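You operate a simulated robot arm through the tools that you are given. There is no shell and no other tool. Be economical: measure what you need, move in short steps, check, and stop when the job is done.

You run a simulated robot arm. Do the job below in one go: nothing can be reset, and whatever is moved stays where it is left.

## Task
Light lamp 2 of the test box with the black switch module.
Fine: the box is on, switch it off first; click the module into slot 2 before switching on again; flip its rocker on; leave the other modules and the rest.

It is judged by the outcome, as a careful person would: the job done as asked, and still so three seconds after it is handed in. It fails if anything else is knocked over, pushed out of place, dropped, spilled or broken.

## Robot
A 7-joint arm with a two-finger parallel gripper, fixed in place. Base frame: the origin is at the foot of the arm, x ahead of it, y to its left, z up; the work surface is at about z = 80. Lengths are in cm, angles in degrees, forces in N, time in s.
With the tool pointing down near the work surface it reaches from about 22 to 74 cm from the base axis. Its first joint turns from -166.0 to 166.0 degrees. Payload 1.57 kg.
The TCP is the grasp point between the finger pads, 3 cm short of the fingertips. In the tool frame z runs along the fingers and y along their closing line. The gripper opens to 11 cm. The fingers are 2.4 cm wide and 1.2 cm thick; the gripper's body (4.8 by 11.2 cm) begins 7.8 cm behind the TCP.
Orientation is that of the tool frame in the base frame, as a unit quaternion [w, x, y, z]. With the fingers straight down and closing along the base's y, the tool's x points along the base's -x, its y along +y and its z along -z.

## Interface
- The arm moves only by the tool drive_tool. Its argument "motion" is a list of rows, each a list of 7 numbers: the opening in per cent of the stroke, from 0 (shut) to 100 (fully open), then the shift along the base's x, y, z in m, then the turn, a rotation vector about the base's x, y, z in degrees. In form: [[hand, tx, ty, tz, rx, ry, rz], ...]. A call has 1 to 12 rows; each row shifts and turns the commanded pose from where the row before left it. Each row takes 0.2 s and may step no farther than 5 cm and 8.6 degrees from the row before; otherwise, or with a gripper value out of range, the whole call is refused. Where a pose cannot be reached the arm comes as near as it can. A force on the tool above 90 N (or 10 N above the force at the start of the call, whichever is more), or a blocked arm, ends the call early, and 0.2 s more pass. The fingers move at their own pace (about 4.5 cm/s each) and stop on an object; they squeeze with about 21 N. The grip force told is the motor's: it shows also when the fingers shut on nothing. Time passes only in rows, and 0.2 s behind the last, so rows that do not move let the fingers close. The reply holds the time, the measured pose of the TCP, the force on the tool along the base axes, the opening and the grip force, in the units named above and with some noise, with the torque about the TCP (base axes, N m) and any sound that the robot's microphone picked up, and new pictures: "pictures" is both (left out), scene, wrist or none.
- Cameras (640 x 400 px; columns grow to the right, rows downward): "scene" is fixed at [39.97, 50.15, 172.43]; the picture's right is [-0.99, -0.13, 0.00], its down [-0.10, 0.72, -0.69] and it looks along [0.09, -0.68, -0.73] (base axes); focal length 354 px, centre (320, 200). "wrist" rides on the gripper at [7, 1.6, -14.1] in the tool frame; the picture's right is [-0.23, 0.97, 0.00], its down [-0.86, -0.20, -0.48] and it looks along [-0.47, -0.11, 0.88] (tool axes); focal length 222 px, centre (320, 200). There is no depth. A picture from a camera that has moved, and an enlarged one, comes with that camera's place and axes in the base frame and with its lens.
- move_column(by): slides the trunk up (or, below 0, down) by that many cm; the arm rides with it, the base frame stays. It gives what a move gives, with no picture.
- zoom(camera, box): a new picture of the part [left, top, right, bottom] of that camera's present view, enlarged. No time passes.
- finish_job(): hands the job in; it is judged then, once.

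Work in short steps. Places have to be worked out from the pictures, the camera data and where the tool is seen: move nearer, look again, correct. Check each grasp and each placing, and mend what went wrong. You have 120 turns and 200 pictures in all, those below and enlarged ones among them. Open the gripper and draw the arm clear of the work before you hand the job in, unless the task says otherwise; then end with one line.

The tools are called after "Request:" as a command line: name --pt "numbers of a row" for each row, then --argument value for the rest, lists and objects as JSON in quotes. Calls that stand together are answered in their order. drive_tool: Moves the arm, as the interface text tells. Its arguments: {"type":"object","properties":{"motion":{"type":"array","items":{"type":"array","items":{"type":"number"}}},"pictures":{"type":"string","enum":["both","scene","wrist","none"]}},"required":["motion"]} The other tools are called the same way: move_column (by) slides the trunk up or down; zoom (camera, box) takes an enlarged picture of a part of a camera's view; finish_job () hands the job in.

At the start:

```text
time: 0.0
position: [46.27, -7.78, 135.22]
tool_rot: [0.0, 0.0, 1.0, 0.001]
force: [-0.3, 0.1, 0.0]
ft_torque: [0.01, -0.01, -0.02]
gripper_width: 11.01
gripper_force: 0.0
trunk travel left (down, up): [-52.5, 6.5]
```

scene: 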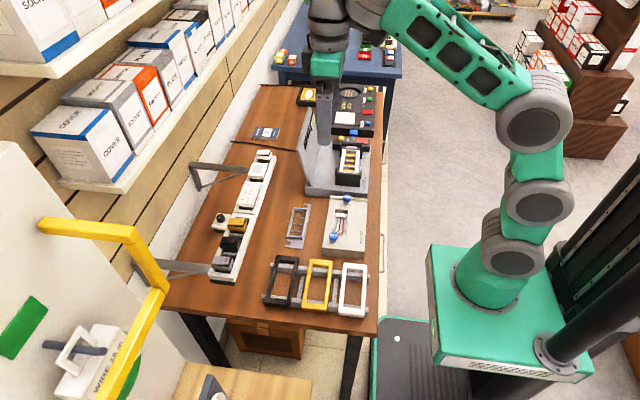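
wrist: 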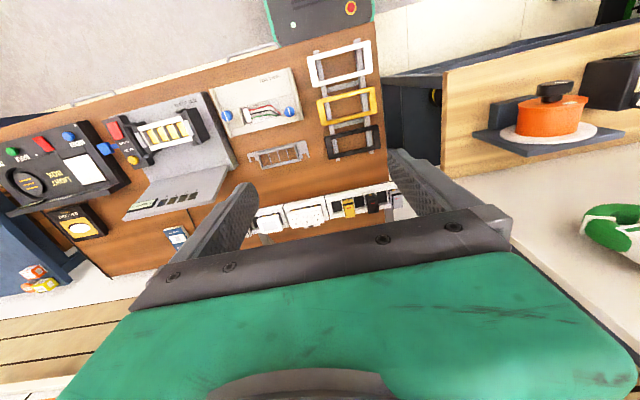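

The scene shows a work table with a row of modules, a test box and frames; I zoom in to identify them.

Request:
zoom --camera "scene" --box '[180, 140, 400, 330]'

Request:
zoom --camera "scene" --box '[230, 70, 400, 200]'

Request:
zoom --camera "wrist" --box '[0, 30, 400, 280]'

```text
2.11 times, centred on (290, 235) of scene
camera zoom: at [39.97, 50.15, 172.43], right [-0.99, -0.13, 0.0], down [-0.1, 0.72, -0.69], along [0.09, -0.68, -0.73], focal length 745 px, centre (383, 126)
```

zoom: 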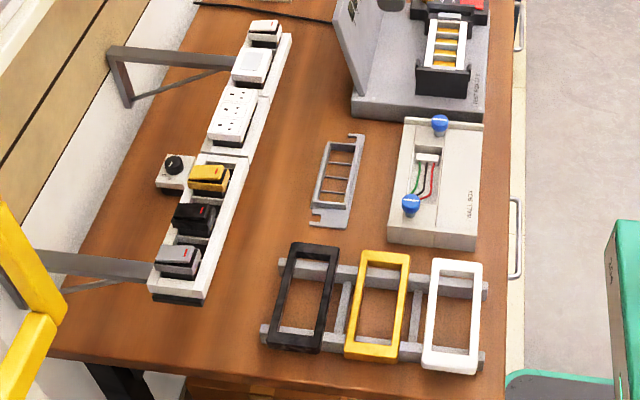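

```text
3.08 times, centred on (315, 135) of scene
camera zoom: at [39.97, 50.15, 172.43], right [-0.99, -0.13, 0.0], down [-0.1, 0.72, -0.69], along [0.09, -0.68, -0.73], focal length 1088 px, centre (335, 400)
```

zoom: 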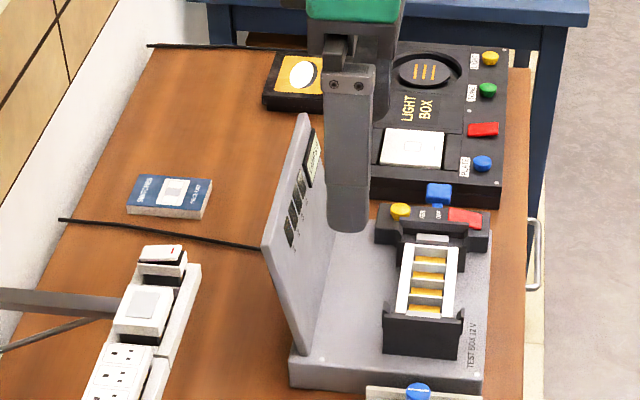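

```text
1.60 times, centred on (200, 155) of wrist
camera zoom: at [39.27, -6.17, 149.42], right [0.23, 0.97, 0.0], down [0.86, -0.2, 0.48], along [0.47, -0.11, -0.88], focal length 355 px, centre (512, 272)
```

zoom: 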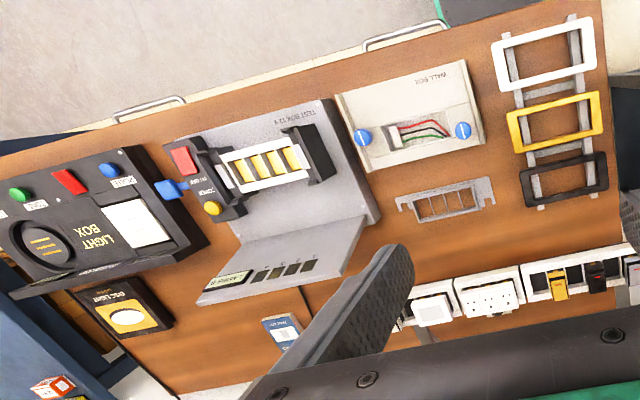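

The test box is around (42,-52) with a four-slot carriage, and the black module sits on the rail around (72,-9). I move the wrist camera above the test box.

Request:
drive_tool --pt "50 -0.02 -0.045 -0.005 0 0 0" --pt "50 -0.02 -0.045 -0.01 0 0 0" --pt "50 -0.02 -0.045 -0.01 0 0 0" --pt "50 -0.02 -0.045 -0.01 0 0 0" --pt "50 -0.02 -0.045 -0.01 0 0 0" --pt "50 -0.02 -0.045 -0.01 0 0 0" --pt "50 -0.02 -0.045 -0.01 0 0 0" --pt "50 -0.02 -0.045 -0.01 0 0 0" --pt "50 -0.02 -0.04 -0.02 0 0 0" --pt "50 0 0 -0.04 0 0 0" --pt "50 0 0 -0.04 0 0 0" --pt "50 0 0 -0.03 0 0 0"

```text
refused: row 2 steps farther than a row can; nothing moved
```

Row limit is 5 cm by norm; I shorten the steps.

Request:
drive_tool --pt "50 -0.018 -0.04 -0.01 0 0 0" --pt "50 -0.018 -0.04 -0.01 0 0 0" --pt "50 -0.018 -0.04 -0.01 0 0 0" --pt "50 -0.018 -0.04 -0.01 0 0 0" --pt "50 -0.018 -0.04 -0.01 0 0 0" --pt "50 -0.018 -0.04 -0.01 0 0 0" --pt "50 -0.018 -0.04 -0.01 0 0 0" --pt "50 -0.018 -0.04 -0.01 0 0 0" --pt "50 -0.018 -0.04 -0.02 0 0 0" --pt "50 -0.018 -0.04 -0.02 0 0 0" --pt "50 0 0 -0.04 0 0 0" --pt "50 0 0 -0.04 0 0 0"

```text
time: 2.6
position: [28.52, -47.68, 115.12]
tool_rot: [0.0, 0.0, 1.0, -0.001]
force: [-0.8, 0.1, -0.2]
ft_torque: [-0.03, 0.0, -0.01]
gripper_width: 5.51
gripper_force: 0.2
trunk travel left (down, up): [-52.5, 6.5]
camera wrist: at [21.43, -46.11, 129.39], right [0.23, 0.97, 0.0], down [0.85, -0.2, 0.48], along [0.47, -0.11, -0.88], focal length 222 px, centre (320, 200)
```

scene: 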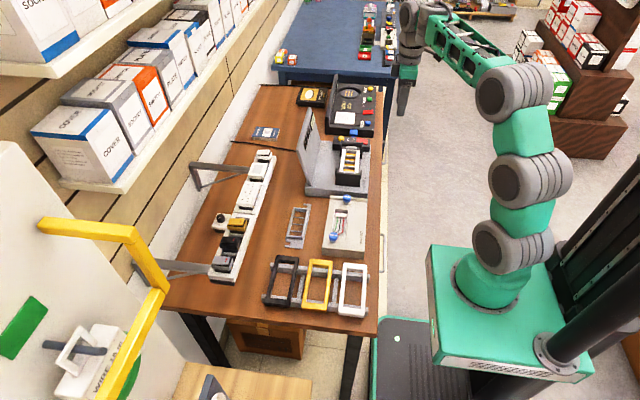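
wrist: 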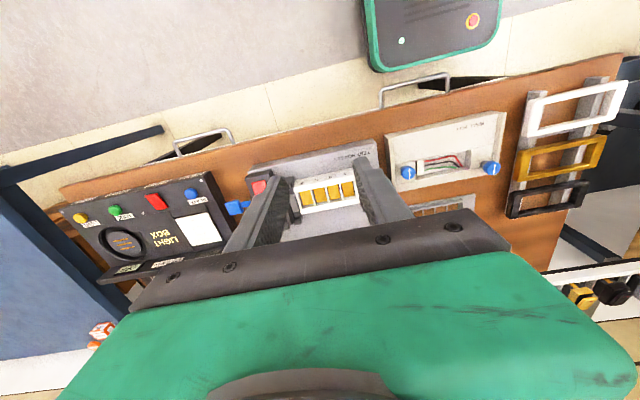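

The carriage shows between the fingers; I zoom in on both views.

Request:
zoom --camera "wrist" --box '[180, 120, 430, 276]'

Request:
zoom --camera "scene" --box '[280, 70, 400, 210]'

Request:
zoom --camera "scene" --box '[195, 140, 285, 290]'

```text
2.56 times, centred on (305, 198) of wrist
camera zoom: at [21.43, -46.11, 129.39], right [0.23, 0.97, 0.0], down [0.85, -0.2, 0.48], along [0.47, -0.11, -0.88], focal length 569 px, centre (358, 205)
```

zoom: 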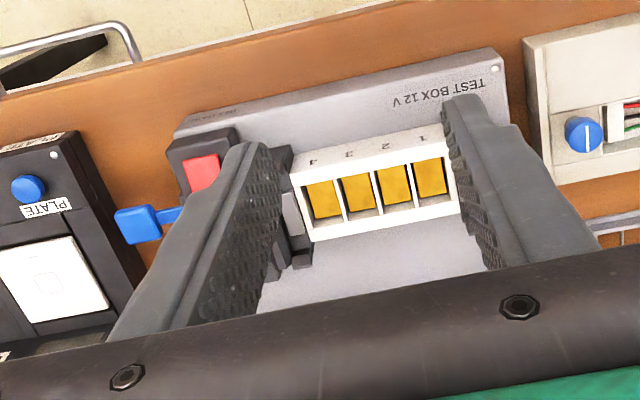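

```text
2.86 times, centred on (340, 140) of scene
camera zoom: at [39.97, 50.15, 172.43], right [-0.99, -0.13, 0.0], down [-0.1, 0.72, -0.69], along [0.09, -0.68, -0.73], focal length 1011 px, centre (263, 371)
```

zoom: 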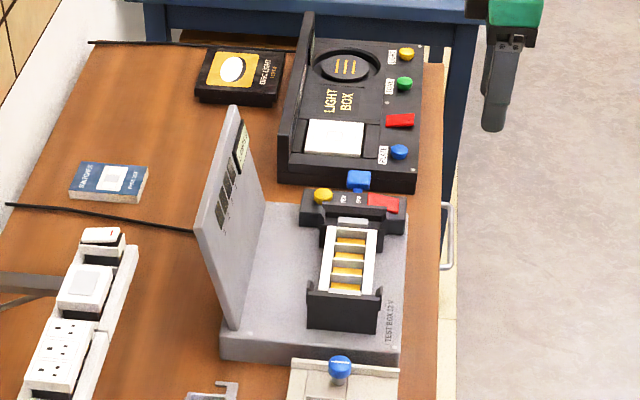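

```text
2.67 times, centred on (240, 215) of scene
camera zoom: at [39.97, 50.15, 172.43], right [-0.99, -0.13, 0.0], down [-0.1, 0.72, -0.69], along [0.09, -0.68, -0.73], focal length 943 px, centre (533, 160)
```

zoom: 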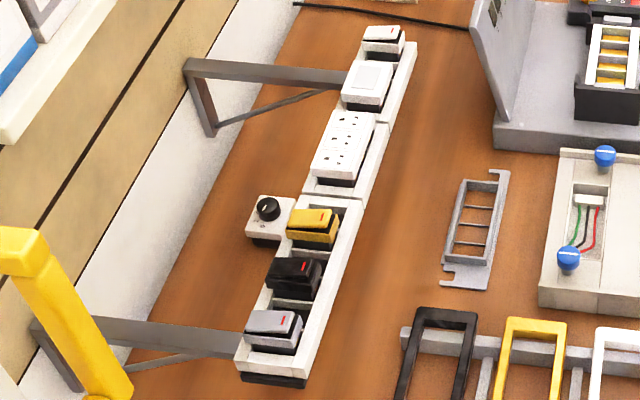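

Slots 1–4 run along y with 1 at the +y end; the red rocker and yellow button are at the -y end. I go closer for a better look, and triangulation puts the black module at about (69, 0.5, 100).

Request:
drive_tool --pt "50 0.04 -0.012 -0.02 0 0 0" --pt "50 0.04 -0.012 -0.02 0 0 0" --pt "50 0.04 -0.012 -0.02 0 0 0" --pt "50 0.04 -0.012 -0.02 0 0 0" --pt "50 0 0 -0.03 0 0 0"

Request:
zoom --camera "wrist" --box '[150, 20, 470, 220]'

```text
time: 3.8
position: [44.14, -52.54, 104.26]
tool_rot: [0.0, 0.001, 1.0, -0.001]
force: [0.1, -0.3, -0.5]
ft_torque: [0.04, -0.02, 0.02]
gripper_width: 5.49
gripper_force: 0.1
trunk travel left (down, up): [-52.5, 6.5]
camera wrist: at [37.26, -51.05, 118.58], right [0.23, 0.97, 0.0], down [0.85, -0.2, 0.48], along [0.47, -0.11, -0.88], focal length 222 px, centre (320, 200)
```

scene: 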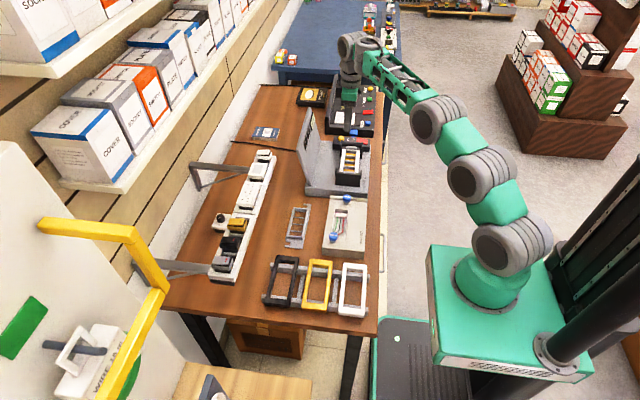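
wrist: 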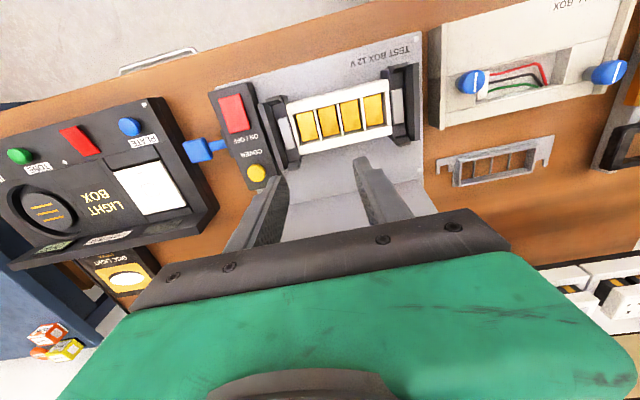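

```text
2.00 times, centred on (310, 120) of wrist
camera zoom: at [37.26, -51.05, 118.58], right [0.23, 0.97, 0.0], down [0.85, -0.2, 0.48], along [0.47, -0.11, -0.88], focal length 444 px, centre (340, 360)
```

zoom: 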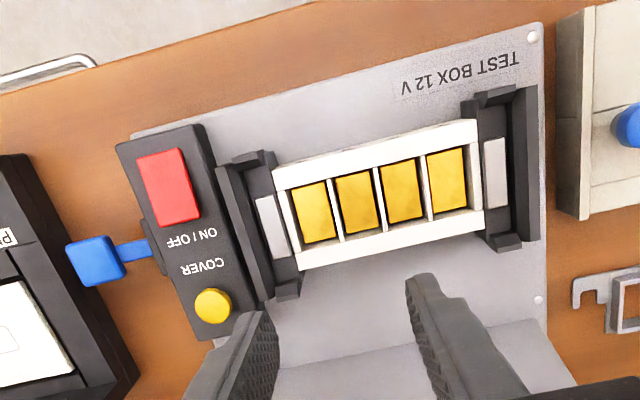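

The box is axis-aligned; the red rocker is at about (38.6,-63.1,87). I zoom on the rocker to see its tilt.

Request:
zoom --camera "scene" --box '[330, 125, 380, 195]'

Request:
zoom --camera "wrist" --box '[200, 70, 300, 200]'

```text
5.71 times, centred on (355, 160) of scene
camera zoom: at [39.97, 50.15, 172.43], right [-0.99, -0.13, 0.0], down [-0.1, 0.72, -0.69], along [0.09, -0.68, -0.73], focal length 2022 px, centre (120, 429)
```

zoom: 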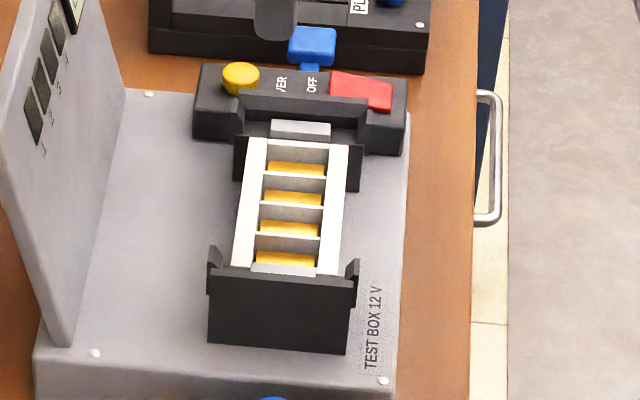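

```text
3.08 times, centred on (250, 135) of wrist
camera zoom: at [37.26, -51.05, 118.58], right [0.23, 0.97, 0.0], down [0.85, -0.2, 0.48], along [0.47, -0.11, -0.88], focal length 684 px, centre (535, 400)
```

zoom: 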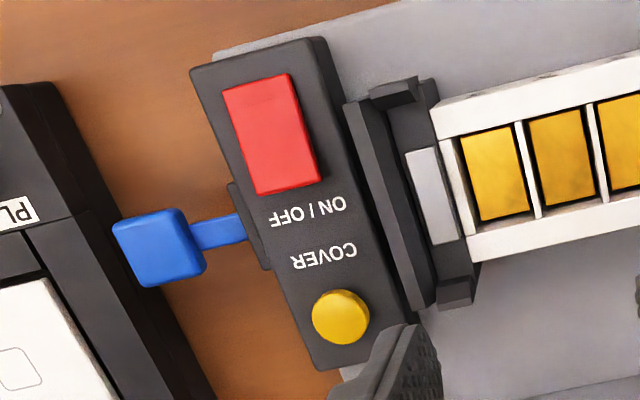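

Its -x end is pressed (on), so I press the +x end at about (40.6,-63.0). First I hover above it with shut fingers.

Request:
drive_tool --pt "0 -0.01 -0.035 0 0 0 0" --pt "0 -0.01 -0.035 0 0 0 0" --pt "0 -0.0154 -0.035 0 0 0 0" --pt "0 0 0 -0.035 0 0 0" --pt "0 0 0 -0.035 0 0 0" --pt "0 0 0 0 0 0 0"

Request:
zoom --camera "scene" --box '[300, 80, 420, 200]'

```text
time: 5.2
position: [39.71, -57.9, 96.89]
tool_rot: [0.0, 0.0, 1.0, -0.001]
force: [0.2, -0.6, -0.6]
ft_torque: [0.01, -0.05, -0.03]
gripper_width: 0.0
gripper_force: 21.4
out of reach, approached as far as the arm can: row 1, 2, 3
trunk travel left (down, up): [-52.5, 6.5]
camera wrist: at [32.75, -56.46, 111.08], right [0.23, 0.97, 0.0], down [0.86, -0.2, 0.48], along [0.47, -0.11, -0.88], focal length 222 px, centre (320, 200)
```

scene: 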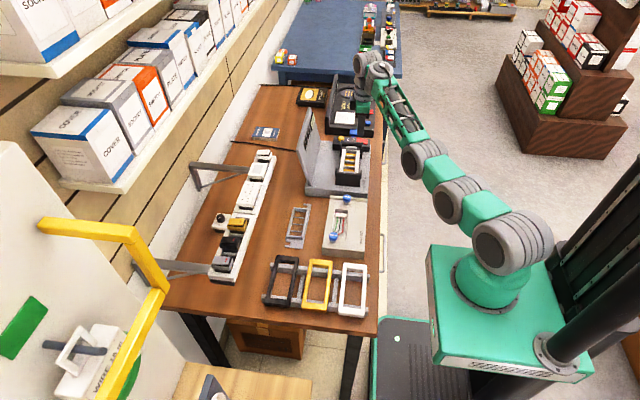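
wrist: 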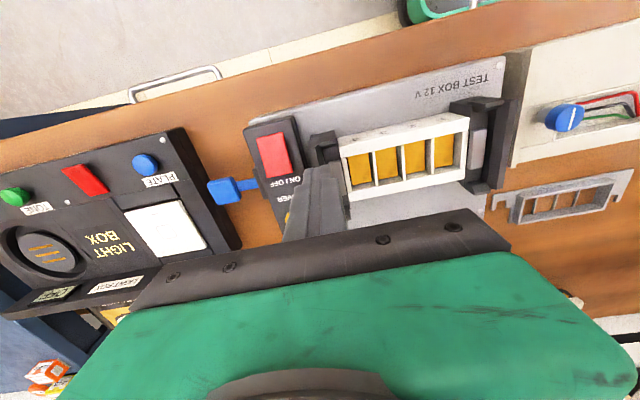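

```text
3.33 times, centred on (360, 140) of scene
camera zoom: at [39.97, 50.15, 172.43], right [-0.99, -0.13, 0.0], down [-0.1, 0.72, -0.69], along [0.09, -0.68, -0.73], focal length 1179 px, centre (187, 400)
```

zoom: 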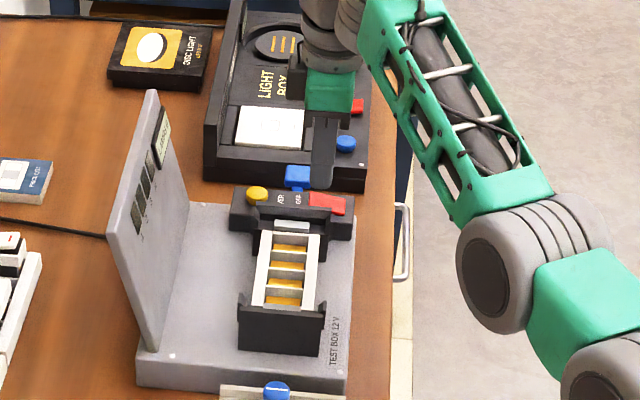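

Reach is limiting at this height because the wrist is above the shoulder; raising the trunk should help. I raise it fully.

Request:
move_column --by 6.5

Request:
drive_tool --pt "0 0 0 -0.03 0 0 0" --pt "0 0 0 0 0 0 0" --pictures "none"

```text
time: 6.2
position: [39.83, -57.96, 103.37]
tool_rot: [0.0, 0.0, 1.0, 0.0]
force: [0.3, 0.1, -0.8]
ft_torque: [-0.01, -0.02, -0.01]
gripper_width: 0.02
gripper_force: 20.6
trunk travel left (down, up): [-59.0, 0.0]
```

```text
time: 6.8
position: [39.88, -58.0, 100.3]
tool_rot: [-0.001, 0.0, 1.0, -0.001]
force: [0.3, 0.2, -1.4]
ft_torque: [0.01, -0.01, -0.01]
gripper_width: 0.0
gripper_force: 20.8
trunk travel left (down, up): [-59.0, 0.0]
```

Now I move toward the rocker's upper end.

Request:
drive_tool --pt "0 0 -0.025 -0.02 0 0 0" --pt "0 0.007 -0.025 -0.01 0 0 0" --pt "0 0 0 0 0 0 0"

Request:
zoom --camera "scene" --box '[320, 110, 390, 190]'

```text
time: 7.6
position: [39.49, -59.96, 98.2]
tool_rot: [0.0, 0.0, 1.0, 0.0]
force: [-0.5, 0.0, -0.3]
ft_torque: [0.0, 0.0, -0.01]
gripper_width: 0.0
gripper_force: 21.6
out of reach, approached as far as the arm can: row 1, 2
trunk travel left (down, up): [-59.0, 0.0]
camera wrist: at [32.49, -58.45, 112.5], right [0.23, 0.97, 0.0], down [0.85, -0.2, 0.48], along [0.47, -0.11, -0.88], focal length 222 px, centre (320, 200)
```

scene: 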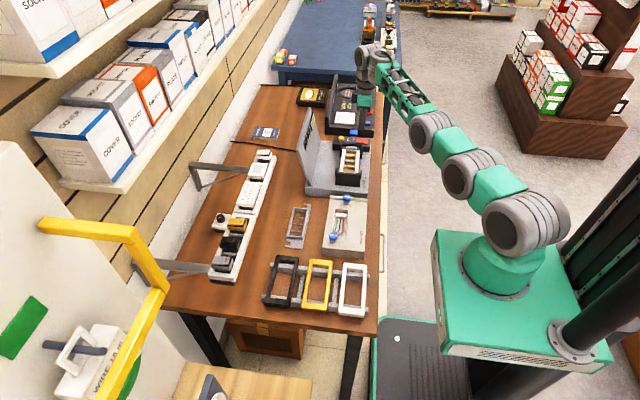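
wrist: 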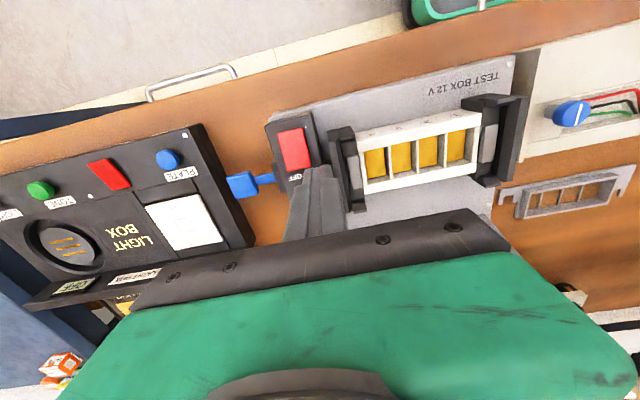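

```text
5.00 times, centred on (355, 150) of scene
camera zoom: at [39.97, 50.15, 172.43], right [-0.99, -0.13, 0.0], down [-0.1, 0.72, -0.69], along [0.09, -0.68, -0.73], focal length 1769 px, centre (145, 450)
```

zoom: 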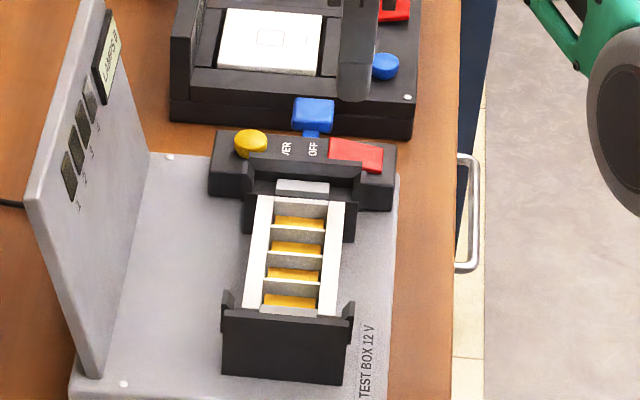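

Still 3 cm short, so I tilt the fingers outward 20° toward -y and then extend.

Request:
drive_tool --pt "0 0 0 0 -8 0 0" --pt "0 0 0 0 -8 0 0" --pt "0 0 0 0 -4 0 0" --pt "0 0.006 -0.018 0 0 0 0" --pt "0 0.005 -0.014 -0.01 0 0 0" --pt "0 0 0 0 0 0 0"

Request:
zoom --camera "scene" --box '[320, 110, 390, 190]'

Request:
zoom --camera "wrist" --box '[200, 60, 400, 240]'

```text
time: 9.0
position: [42.33, -63.13, 97.86]
tool_rot: [0.024, -0.002, 0.996, -0.086]
force: [0.3, 0.1, -1.0]
ft_torque: [0.01, 0.01, 0.0]
gripper_width: 0.02
gripper_force: 21.1
out of reach, approached as far as the arm can: row 1, 2, 4, 5
trunk travel left (down, up): [-59.0, 0.0]
camera wrist: at [34.61, -59.21, 111.31], right [0.23, 0.96, -0.16], down [0.83, -0.11, 0.55], along [0.51, -0.25, -0.82], focal length 222 px, centre (320, 200)
```

scene: 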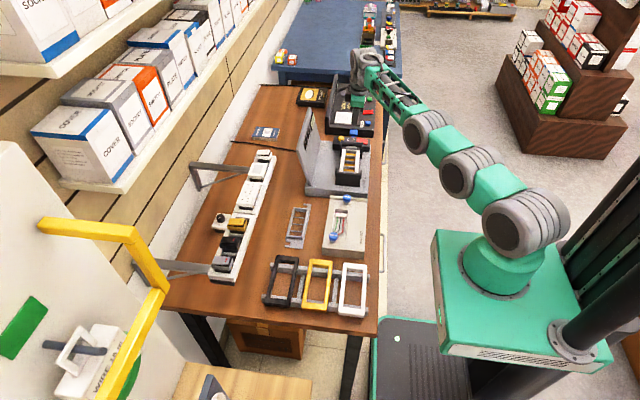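
wrist: 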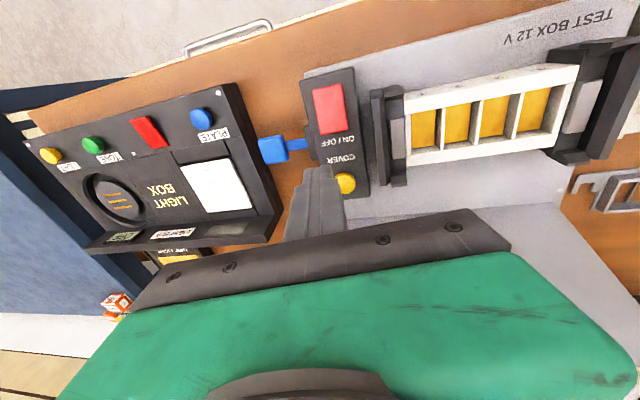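

```text
5.00 times, centred on (355, 150) of scene
camera zoom: at [39.97, 50.15, 172.43], right [-0.99, -0.13, 0.0], down [-0.1, 0.72, -0.69], along [0.09, -0.68, -0.73], focal length 1769 px, centre (145, 450)
```

zoom: 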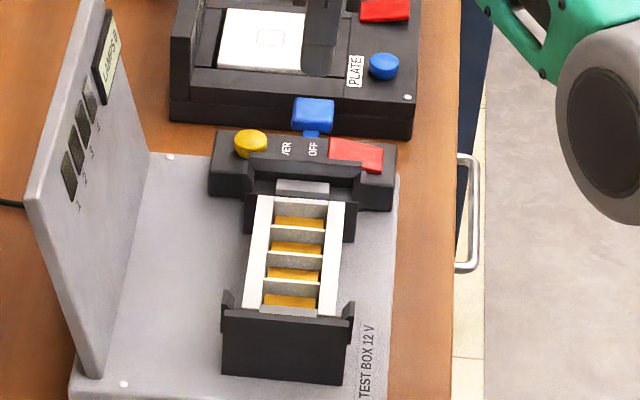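

```text
2.22 times, centred on (300, 150) of wrist
camera zoom: at [34.61, -59.21, 111.31], right [0.23, 0.96, -0.16], down [0.83, -0.11, 0.55], along [0.51, -0.25, -0.82], focal length 494 px, centre (364, 311)
```

zoom: 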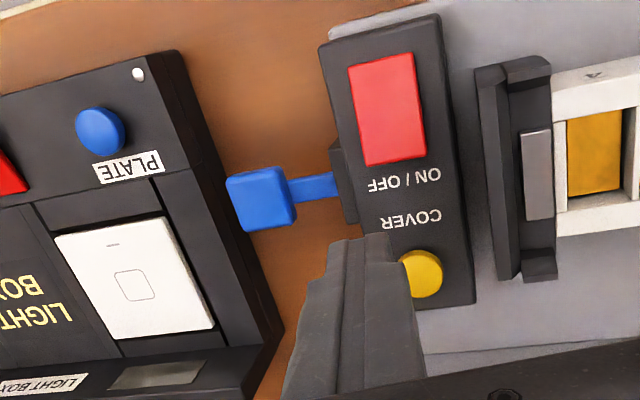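

The tip is now at about (42.5,-63.6,95). I shift it to -x by 2 cm, slightly +y, and descend in small steps.

Request:
drive_tool --pt "0 -0.02 0.004 -0.01 0 0 0" --pt "0 0 0 -0.02 0 0 0" --pt "0 0 0 0 0 0 0"

Request:
zoom --camera "scene" --box '[320, 110, 390, 190]'

Request:
zoom --camera "wrist" --box '[200, 60, 400, 240]'

```text
time: 9.8
position: [40.35, -62.7, 94.9]
tool_rot: [0.024, -0.002, 0.996, -0.086]
force: [-0.3, 0.1, 0.5]
ft_torque: [0.0, -0.03, 0.02]
gripper_width: 0.0
gripper_force: 21.0
trunk travel left (down, up): [-59.0, 0.0]
camera wrist: at [32.6, -58.82, 108.35], right [0.23, 0.96, -0.15], down [0.83, -0.11, 0.55], along [0.51, -0.25, -0.82], focal length 222 px, centre (320, 200)
```

scene: 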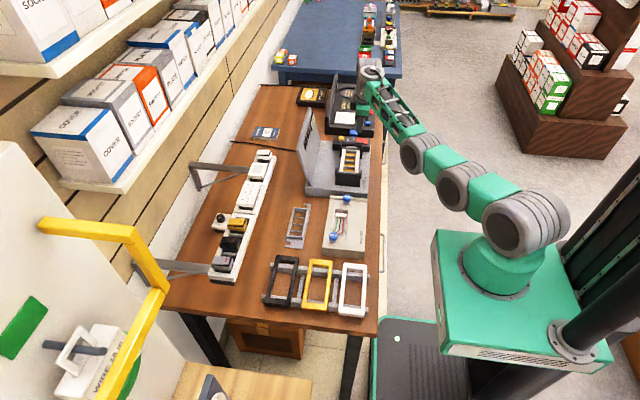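
wrist: 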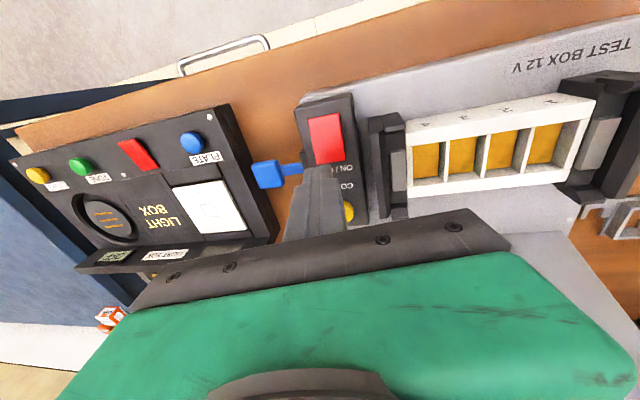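

```text
5.00 times, centred on (355, 150) of scene
camera zoom: at [39.97, 50.15, 172.43], right [-0.99, -0.13, 0.0], down [-0.1, 0.72, -0.69], along [0.09, -0.68, -0.73], focal length 1769 px, centre (145, 450)
```

zoom: 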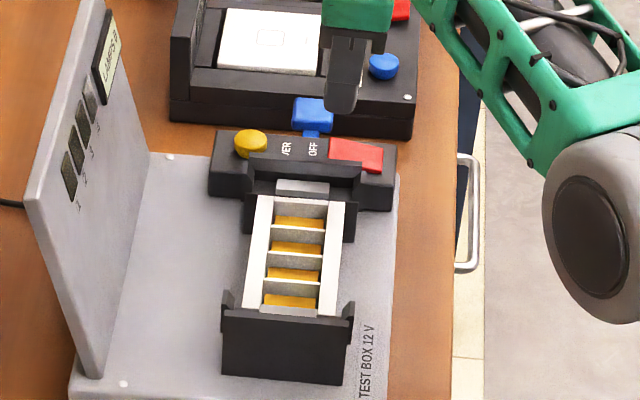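

```text
2.22 times, centred on (300, 150) of wrist
camera zoom: at [32.6, -58.82, 108.35], right [0.23, 0.96, -0.15], down [0.83, -0.11, 0.55], along [0.51, -0.25, -0.82], focal length 494 px, centre (364, 311)
```

zoom: 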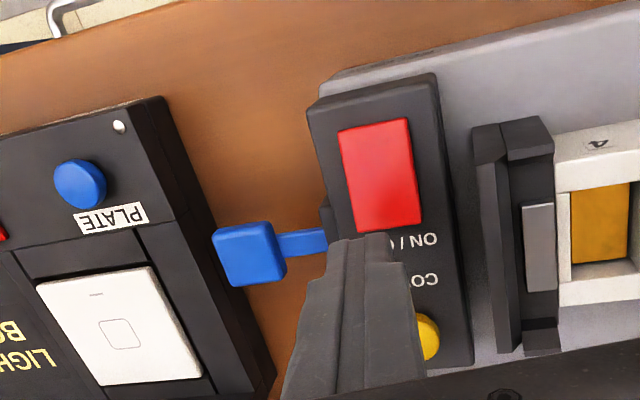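

Tip at (40.5,-63.2,92), lining up with the rocker's raised end (~40.5,-62.8,87.5). I descend close to it.

Request:
drive_tool --pt "0 -0.003 0.002 -0.03 0 0 0" --pt "0 0 0 -0.005 0 0 0" --pt "0 0 0 -0.004 0 0 0" --pictures "none"

Request:
zoom --camera "scene" --box '[320, 110, 390, 190]'

Request:
zoom --camera "wrist" --box '[200, 60, 400, 240]'

```text
time: 10.6
position: [39.98, -62.36, 91.14]
tool_rot: [0.024, -0.001, 0.996, -0.085]
force: [-0.3, 0.4, 1.0]
ft_torque: [0.0, 0.02, -0.02]
gripper_width: 0.01
gripper_force: 20.6
trunk travel left (down, up): [-59.0, 0.0]
```

```text
5.00 times, centred on (355, 150) of scene
camera zoom: at [39.97, 50.15, 172.43], right [-0.99, -0.13, 0.0], down [-0.1, 0.72, -0.69], along [0.09, -0.68, -0.73], focal length 1769 px, centre (145, 450)
```

zoom: 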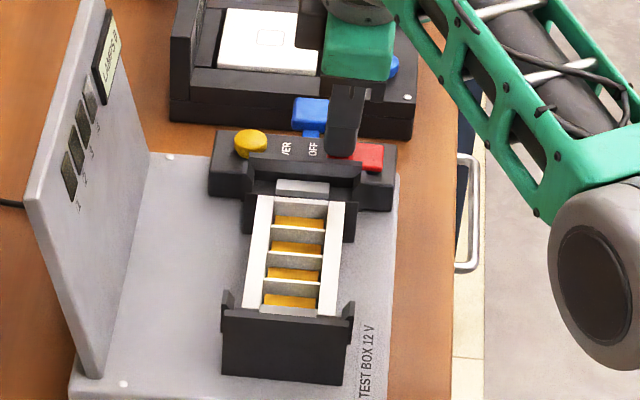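

```text
2.22 times, centred on (300, 150) of wrist
camera zoom: at [32.27, -58.54, 104.55], right [0.23, 0.96, -0.16], down [0.83, -0.11, 0.55], along [0.51, -0.25, -0.82], focal length 494 px, centre (364, 311)
```

zoom: 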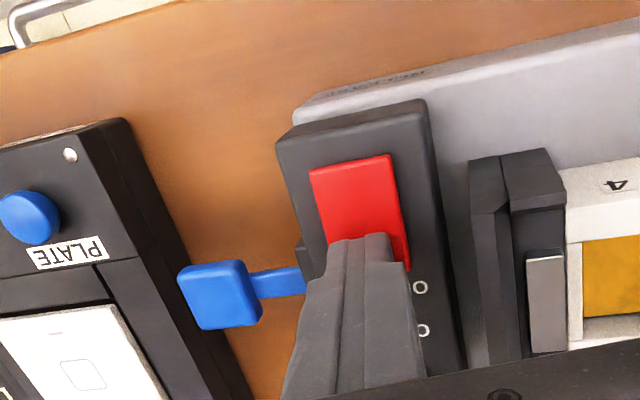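

The tip is just over the rocker's end. I press down in small steps.

Request:
drive_tool --pt "0 0 0 -0.004 0 0 0" --pt "0 0 0 -0.004 0 0 0" --pt "0 0 0 0 0 0 0" --pictures "none"

Request:
zoom --camera "scene" --box '[320, 110, 390, 190]'

```text
time: 11.4
position: [40.01, -62.35, 91.13]
tool_rot: [0.026, -0.002, 0.995, -0.092]
force: [3.6, 2.7, 34.0]
ft_torque: [0.23, 0.18, -0.03]
gripper_width: 0.0
gripper_force: 21.4
trunk travel left (down, up): [-59.0, 0.0]
```

```text
5.00 times, centred on (355, 150) of scene
camera zoom: at [39.97, 50.15, 172.43], right [-0.99, -0.13, 0.0], down [-0.1, 0.72, -0.69], along [0.09, -0.68, -0.73], focal length 1769 px, centre (145, 450)
```

zoom: 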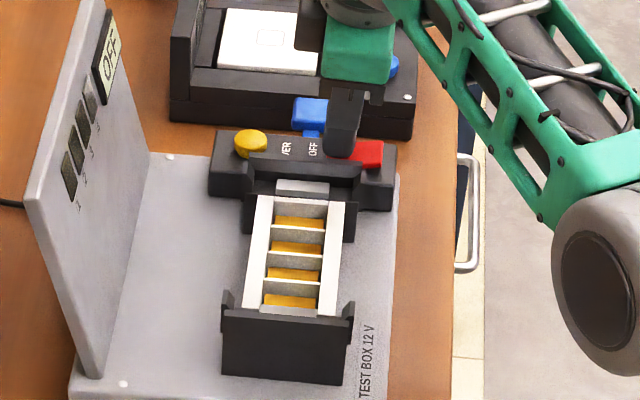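

The display now reads OFF. I lift off, restore the vertical orientation and move over toward the module rail.

Request:
drive_tool --pt "0 0 0 0.03 0 0 0" --pt "0 0 0.02 0.04 0 0 0" --pt "0 -0.01 0.03 0.035 5 1.4 0" --pt "0 -0.01 0.03 0.035 4.9 1.35 -0.2" --pt "30 -0.01 0.03 0.035 0 0 0" --pt "60 0 0.03 0.035 0 0 0" --pt "60 0 0.03 0.035 0 0 0" --pt "60 0 0.048 0 0 0 0" --pt "60 0 0.048 0 0 0 0" --pt "60 0.01 0.048 0 0 0 0" --pt "60 0.01 0.048 0 0 0 0" --pt "60 0.01 0.048 0 0 0 0" --pictures "none"

Request:
drive_tool --pt "60 0.01 0.048 0 0 0 0" --pt "60 0.01 0.048 0 0 0 0" --pt "60 0.01 0.048 0 0 0 0" --pt "60 0.01 0.0 -0.02 0 0 0" --pt "60 0.01 0.0 -0.02 0 0 0" --pt "60 0.0 0.0 0 0 0 0" --pictures "wrist"

```text
time: 14.0
position: [45.94, -27.98, 123.25]
tool_rot: [-0.003, 0.0, 1.0, 0.002]
force: [-0.6, 0.2, -0.6]
ft_torque: [-0.01, 0.03, 0.0]
gripper_width: 6.58
gripper_force: 0.1
out of reach, approached as far as the arm can: row 6, 7, 8, 9, 10, 11, 12
trunk travel left (down, up): [-59.0, 0.0]
```

```text
time: 15.4
position: [53.1, -14.37, 122.89]
tool_rot: [-0.001, 0.001, 1.0, 0.001]
force: [-0.1, 0.4, -0.2]
ft_torque: [0.03, 0.01, -0.01]
gripper_width: 6.6
gripper_force: 0.1
out of reach, approached as far as the arm can: row 1, 2, 3, 4, 5
trunk travel left (down, up): [-59.0, 0.0]
camera wrist: at [46.15, -12.99, 137.25], right [0.23, 0.97, 0.0], down [0.86, -0.2, 0.47], along [0.46, -0.11, -0.88], focal length 222 px, centre (320, 200)
```

wrist: 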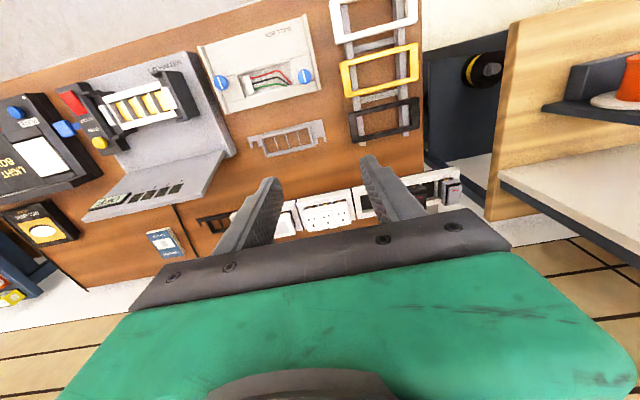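

Reach is limited at this height; I move to y≈0 a bit retracted and lower to look at the black module.

Request:
drive_tool --pt "60 -0.01 0.045 0 0 0 0" --pt "60 -0.01 0.045 0 0 0 0" --pt "60 0 0.045 -0.01 0 0 0" --pt "60 0.01 0 -0.04 0 0 0" --pt "60 0 0 -0.02 0 0 0" --pictures "wrist"

Request:
zoom --camera "wrist" --box '[230, 130, 470, 280]'

```text
time: 16.6
position: [56.5, -1.27, 122.28]
tool_rot: [-0.001, 0.0, 1.0, 0.001]
force: [0.5, 0.1, -0.1]
ft_torque: [-0.01, 0.01, -0.03]
gripper_width: 6.6
gripper_force: 0.1
out of reach, approached as far as the arm can: row 1, 2, 3, 4, 5
trunk travel left (down, up): [-59.0, 0.0]
camera wrist: at [49.43, 0.3, 136.43], right [0.23, 0.97, 0.0], down [0.86, -0.2, 0.47], along [0.46, -0.11, -0.88], focal length 222 px, centre (320, 200)
```

wrist: 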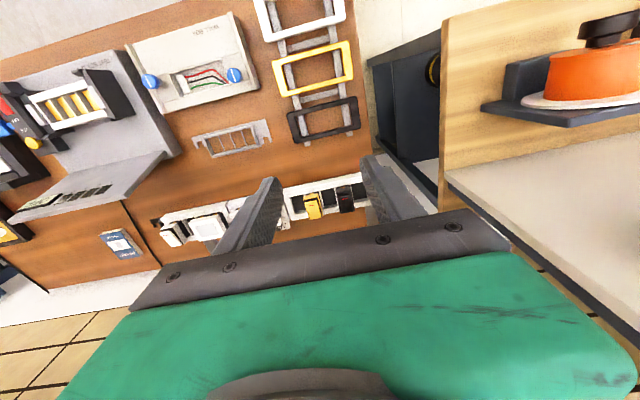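

```text
2.67 times, centred on (350, 205) of wrist
camera zoom: at [49.43, 0.3, 136.43], right [0.23, 0.97, 0.0], down [0.86, -0.2, 0.47], along [0.46, -0.11, -0.88], focal length 592 px, centre (240, 187)
```

zoom: 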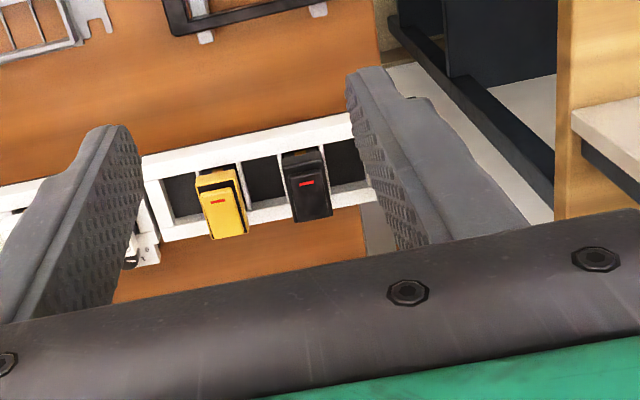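

I lower down for a closer look at the module from the robot side.

Request:
drive_tool --pt "60 -0.02 0 -0.03 0 0 0" --pt "60 -0.02 0 -0.04 0 0 0" --pt "60 0.01 0 -0.04 0 0 0" --pt "60 0.03 0 -0.02 0 0 0" --pt "60 0.03 0 0 0 0 0" --pictures "wrist"

Request:
zoom --camera "wrist" --box '[230, 100, 470, 250]'

```text
time: 17.8
position: [65.49, -1.55, 117.32]
tool_rot: [-0.001, 0.001, 1.0, 0.002]
force: [-0.1, 0.5, 0.5]
ft_torque: [-0.01, -0.02, -0.01]
gripper_width: 6.61
gripper_force: 0.0
out of reach, approached as far as the arm can: row 1, 2, 3
trunk travel left (down, up): [-59.0, 0.0]
camera wrist: at [58.52, -0.05, 131.53], right [0.23, 0.97, 0.0], down [0.86, -0.2, 0.48], along [0.47, -0.11, -0.88], focal length 222 px, centre (320, 200)
```

wrist: 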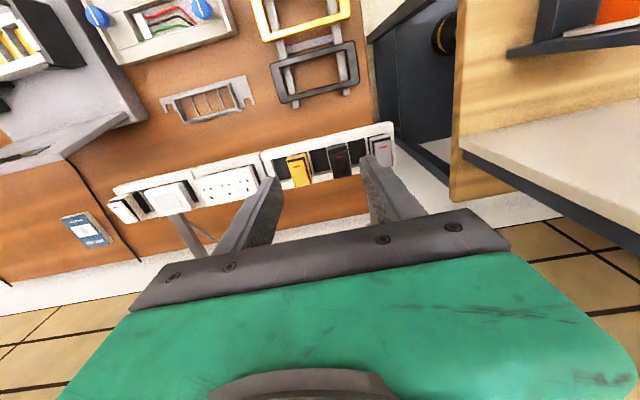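

```text
2.67 times, centred on (350, 175) of wrist
camera zoom: at [58.52, -0.05, 131.53], right [0.23, 0.97, 0.0], down [0.86, -0.2, 0.48], along [0.47, -0.11, -0.88], focal length 592 px, centre (240, 267)
```

zoom: 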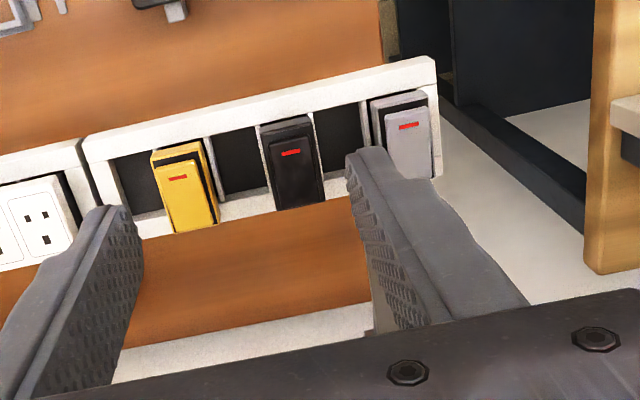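

The black module is at about (69.4, 0.2, top z≈101), about 3 cm wide in y, with empty bays either side. I move directly above it.

Request:
drive_tool --pt "50 0.02 0.01 -0.02 0 0 0" --pt "50 0.02 0.008 -0.025 0 0 0" --pt "50 0 0 0 0 0 0" --pictures "wrist"

Request:
zoom --camera "wrist" --box '[220, 60, 460, 210]'

Request:
zoom --camera "scene" --box '[195, 180, 295, 290]'

```text
time: 18.6
position: [69.62, 0.11, 112.8]
tool_rot: [0.0, 0.001, 1.0, 0.001]
force: [-0.4, -0.7, 1.1]
ft_torque: [0.01, 0.0, -0.02]
gripper_width: 5.51
gripper_force: 0.1
trunk travel left (down, up): [-59.0, 0.0]
camera wrist: at [62.49, 1.6, 127.09], right [0.23, 0.97, 0.0], down [0.85, -0.2, 0.48], along [0.47, -0.11, -0.88], focal length 222 px, centre (320, 200)
```

wrist: 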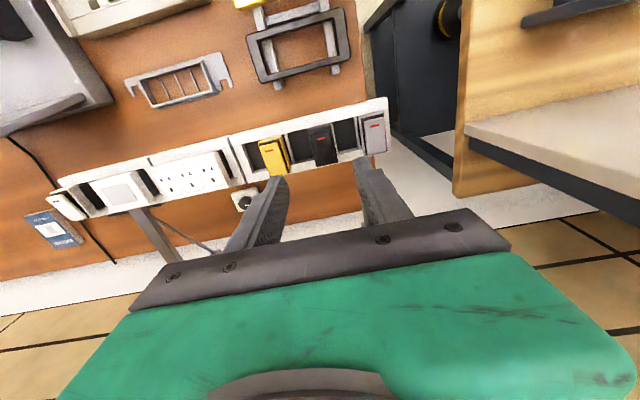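

```text
2.67 times, centred on (340, 135) of wrist
camera zoom: at [62.49, 1.6, 127.09], right [0.23, 0.97, 0.0], down [0.85, -0.2, 0.48], along [0.47, -0.11, -0.88], focal length 592 px, centre (267, 373)
```

zoom: 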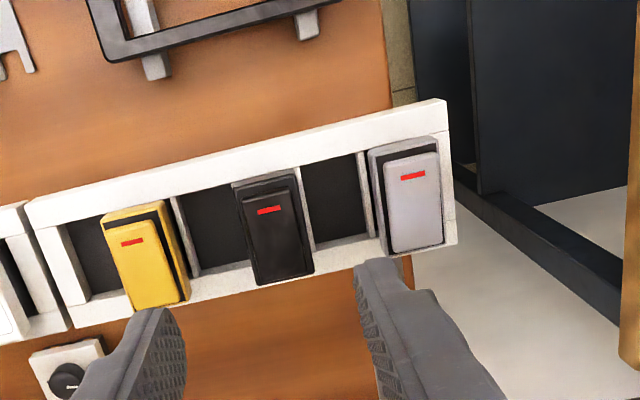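

```text
3.64 times, centred on (245, 235) of scene
camera zoom: at [39.97, 50.15, 172.43], right [-0.99, -0.13, 0.0], down [-0.1, 0.72, -0.69], along [0.09, -0.68, -0.73], focal length 1286 px, centre (593, 73)
```

zoom: 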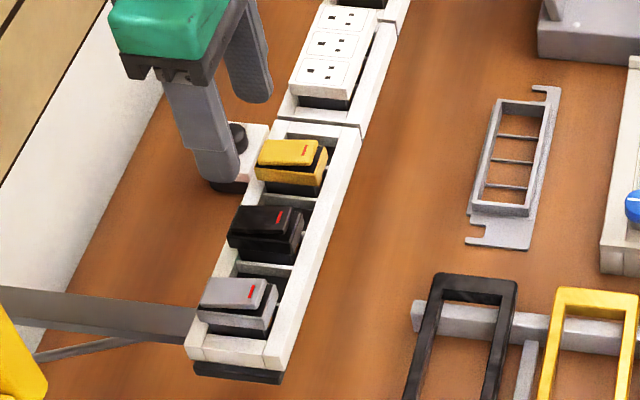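

The module centre is about (69.1,0.4) with body top about 101.5 and rail top near 98. I align and descend part way.

Request:
drive_tool --pt "50 -0.005 0.003 -0.03 0 0 0" --pt "50 0 0 -0.03 0 0 0" --pt "50 0 0 -0.03 0 0 0" --pt "50 0 0 0 0 0 0" --pictures "wrist"

Request:
zoom --camera "wrist" --box '[220, 60, 460, 210]'

Request:
zoom --camera "scene" --box '[205, 190, 275, 270]'

```text
time: 19.6
position: [68.99, 0.62, 103.9]
tool_rot: [0.0, 0.0, 1.0, 0.001]
force: [0.6, -0.2, -0.8]
ft_torque: [-0.01, -0.03, 0.0]
gripper_width: 5.5
gripper_force: 0.0
trunk travel left (down, up): [-59.0, 0.0]
camera wrist: at [61.97, 2.08, 118.07], right [0.23, 0.97, 0.0], down [0.86, -0.2, 0.48], along [0.47, -0.11, -0.88], focal length 222 px, centre (320, 200)
```

wrist: 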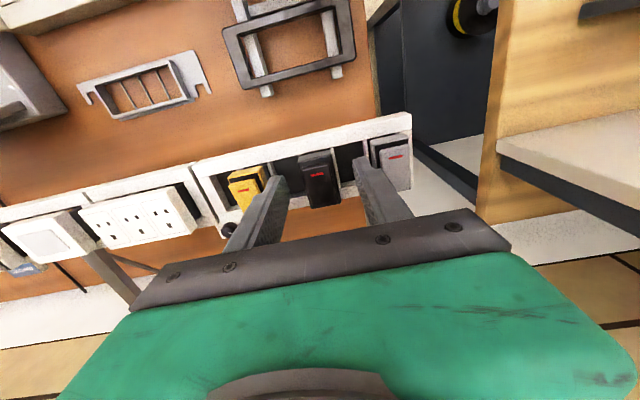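

```text
2.67 times, centred on (340, 135) of wrist
camera zoom: at [61.97, 2.08, 118.07], right [0.23, 0.97, 0.0], down [0.86, -0.2, 0.48], along [0.47, -0.11, -0.88], focal length 592 px, centre (267, 373)
```

zoom: 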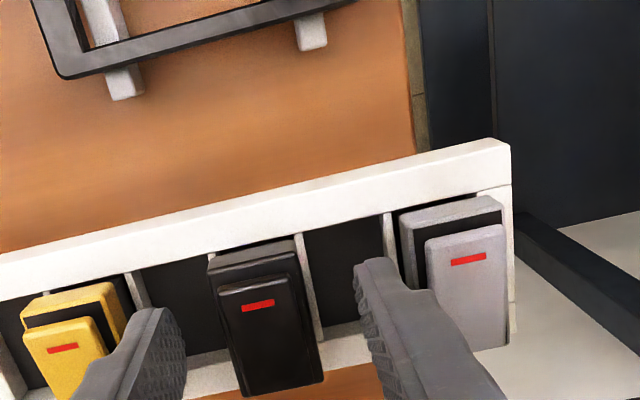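

```text
5.00 times, centred on (240, 230) of scene
camera zoom: at [39.97, 50.15, 172.43], right [-0.99, -0.13, 0.0], down [-0.1, 0.72, -0.69], along [0.09, -0.68, -0.73], focal length 1769 px, centre (720, 50)
```

zoom: 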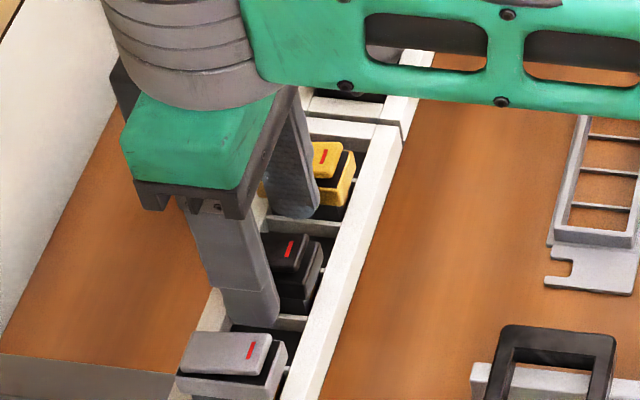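

Fingertips are at the rocker level and straddle the module; I narrow the opening to stay clear of the neighbours, then descend 2 cm.

Request:
drive_tool --pt "38 0 -0.002 0 0 0 0" --pt "38 0 0 0 0 0 0" --pt "38 0 0 -0.01 0 0 0" --pt "38 0 0 -0.008 0 0 0" --pt "38 0 0 0 0 0 0" --pictures "none"

Request:
zoom --camera "wrist" --box '[220, 100, 460, 250]'

Request:
zoom --camera "scene" --box '[205, 190, 275, 270]'

```text
time: 20.8
position: [69.09, 0.49, 101.91]
tool_rot: [0.0, 0.0, 1.0, 0.001]
force: [0.1, -0.5, 1.0]
ft_torque: [-0.03, 0.0, -0.02]
gripper_width: 4.2
gripper_force: 0.1
trunk travel left (down, up): [-59.0, 0.0]
```

```text
2.67 times, centred on (340, 175) of wrist
camera zoom: at [62.07, 1.93, 116.21], right [0.23, 0.97, 0.0], down [0.86, -0.2, 0.48], along [0.47, -0.11, -0.88], focal length 592 px, centre (267, 267)
```

zoom: 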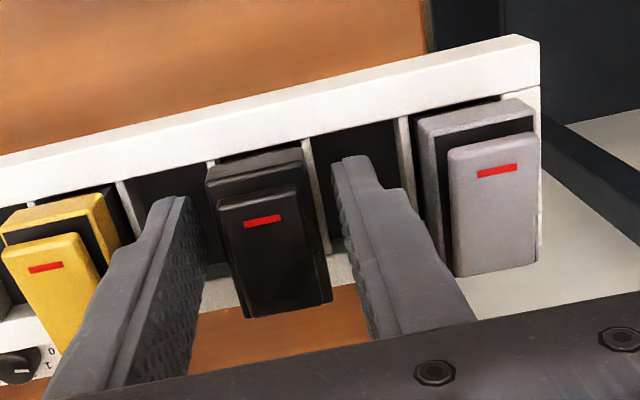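

```text
5.00 times, centred on (240, 230) of scene
camera zoom: at [39.97, 50.15, 172.43], right [-0.99, -0.13, 0.0], down [-0.1, 0.72, -0.69], along [0.09, -0.68, -0.73], focal length 1769 px, centre (720, 50)
```

zoom: 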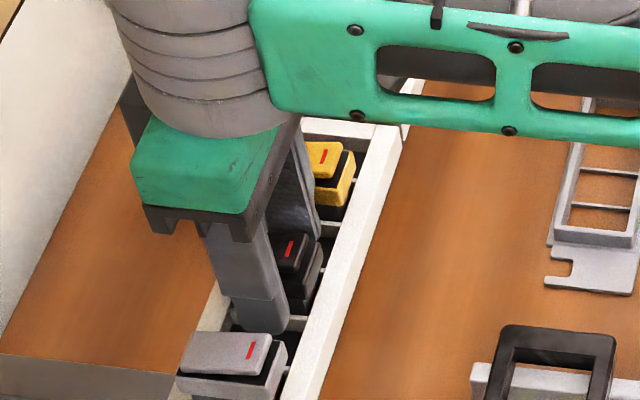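

Fingers straddle the body with about 1.5 cm overlap. I close.

Request:
drive_tool --pt "0 0 0 0 0 0 0" --pt "0 0 0 0 0 0 0" --pt "0 0 0 0 0 0 0" --pt "0 0 0 0 0 0 0" --pictures "none"

Request:
zoom --camera "wrist" --box '[220, 100, 460, 250]'

Request:
zoom --camera "scene" --box '[205, 190, 275, 270]'

```text
time: 21.8
position: [69.13, 0.51, 101.98]
tool_rot: [-0.001, -0.001, 1.0, 0.002]
force: [0.2, 0.7, 0.8]
ft_torque: [0.0, 0.02, 0.0]
gripper_width: 2.67
gripper_force: 21.0
trunk travel left (down, up): [-59.0, 0.0]
```

```text
2.67 times, centred on (340, 175) of wrist
camera zoom: at [62.08, 1.93, 116.21], right [0.23, 0.97, 0.0], down [0.86, -0.2, 0.48], along [0.47, -0.11, -0.88], focal length 592 px, centre (267, 267)
```

zoom: 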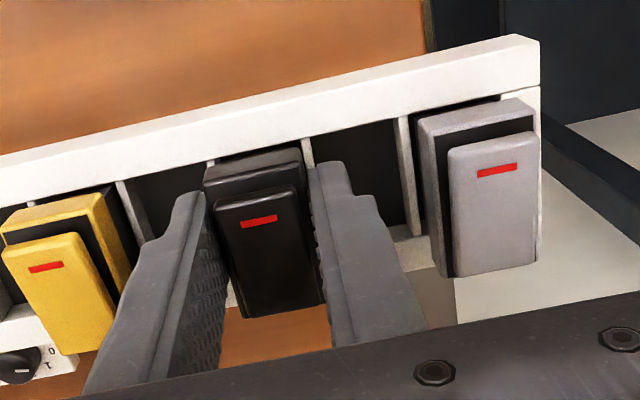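

```text
5.00 times, centred on (240, 230) of scene
camera zoom: at [39.97, 50.15, 172.43], right [-0.99, -0.13, 0.0], down [-0.1, 0.72, -0.69], along [0.09, -0.68, -0.73], focal length 1769 px, centre (720, 50)
```

zoom: 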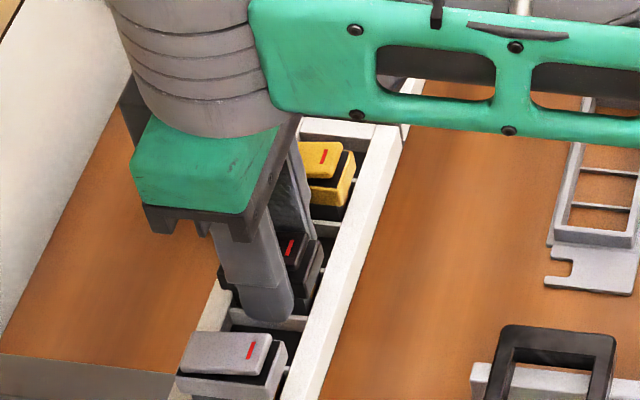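

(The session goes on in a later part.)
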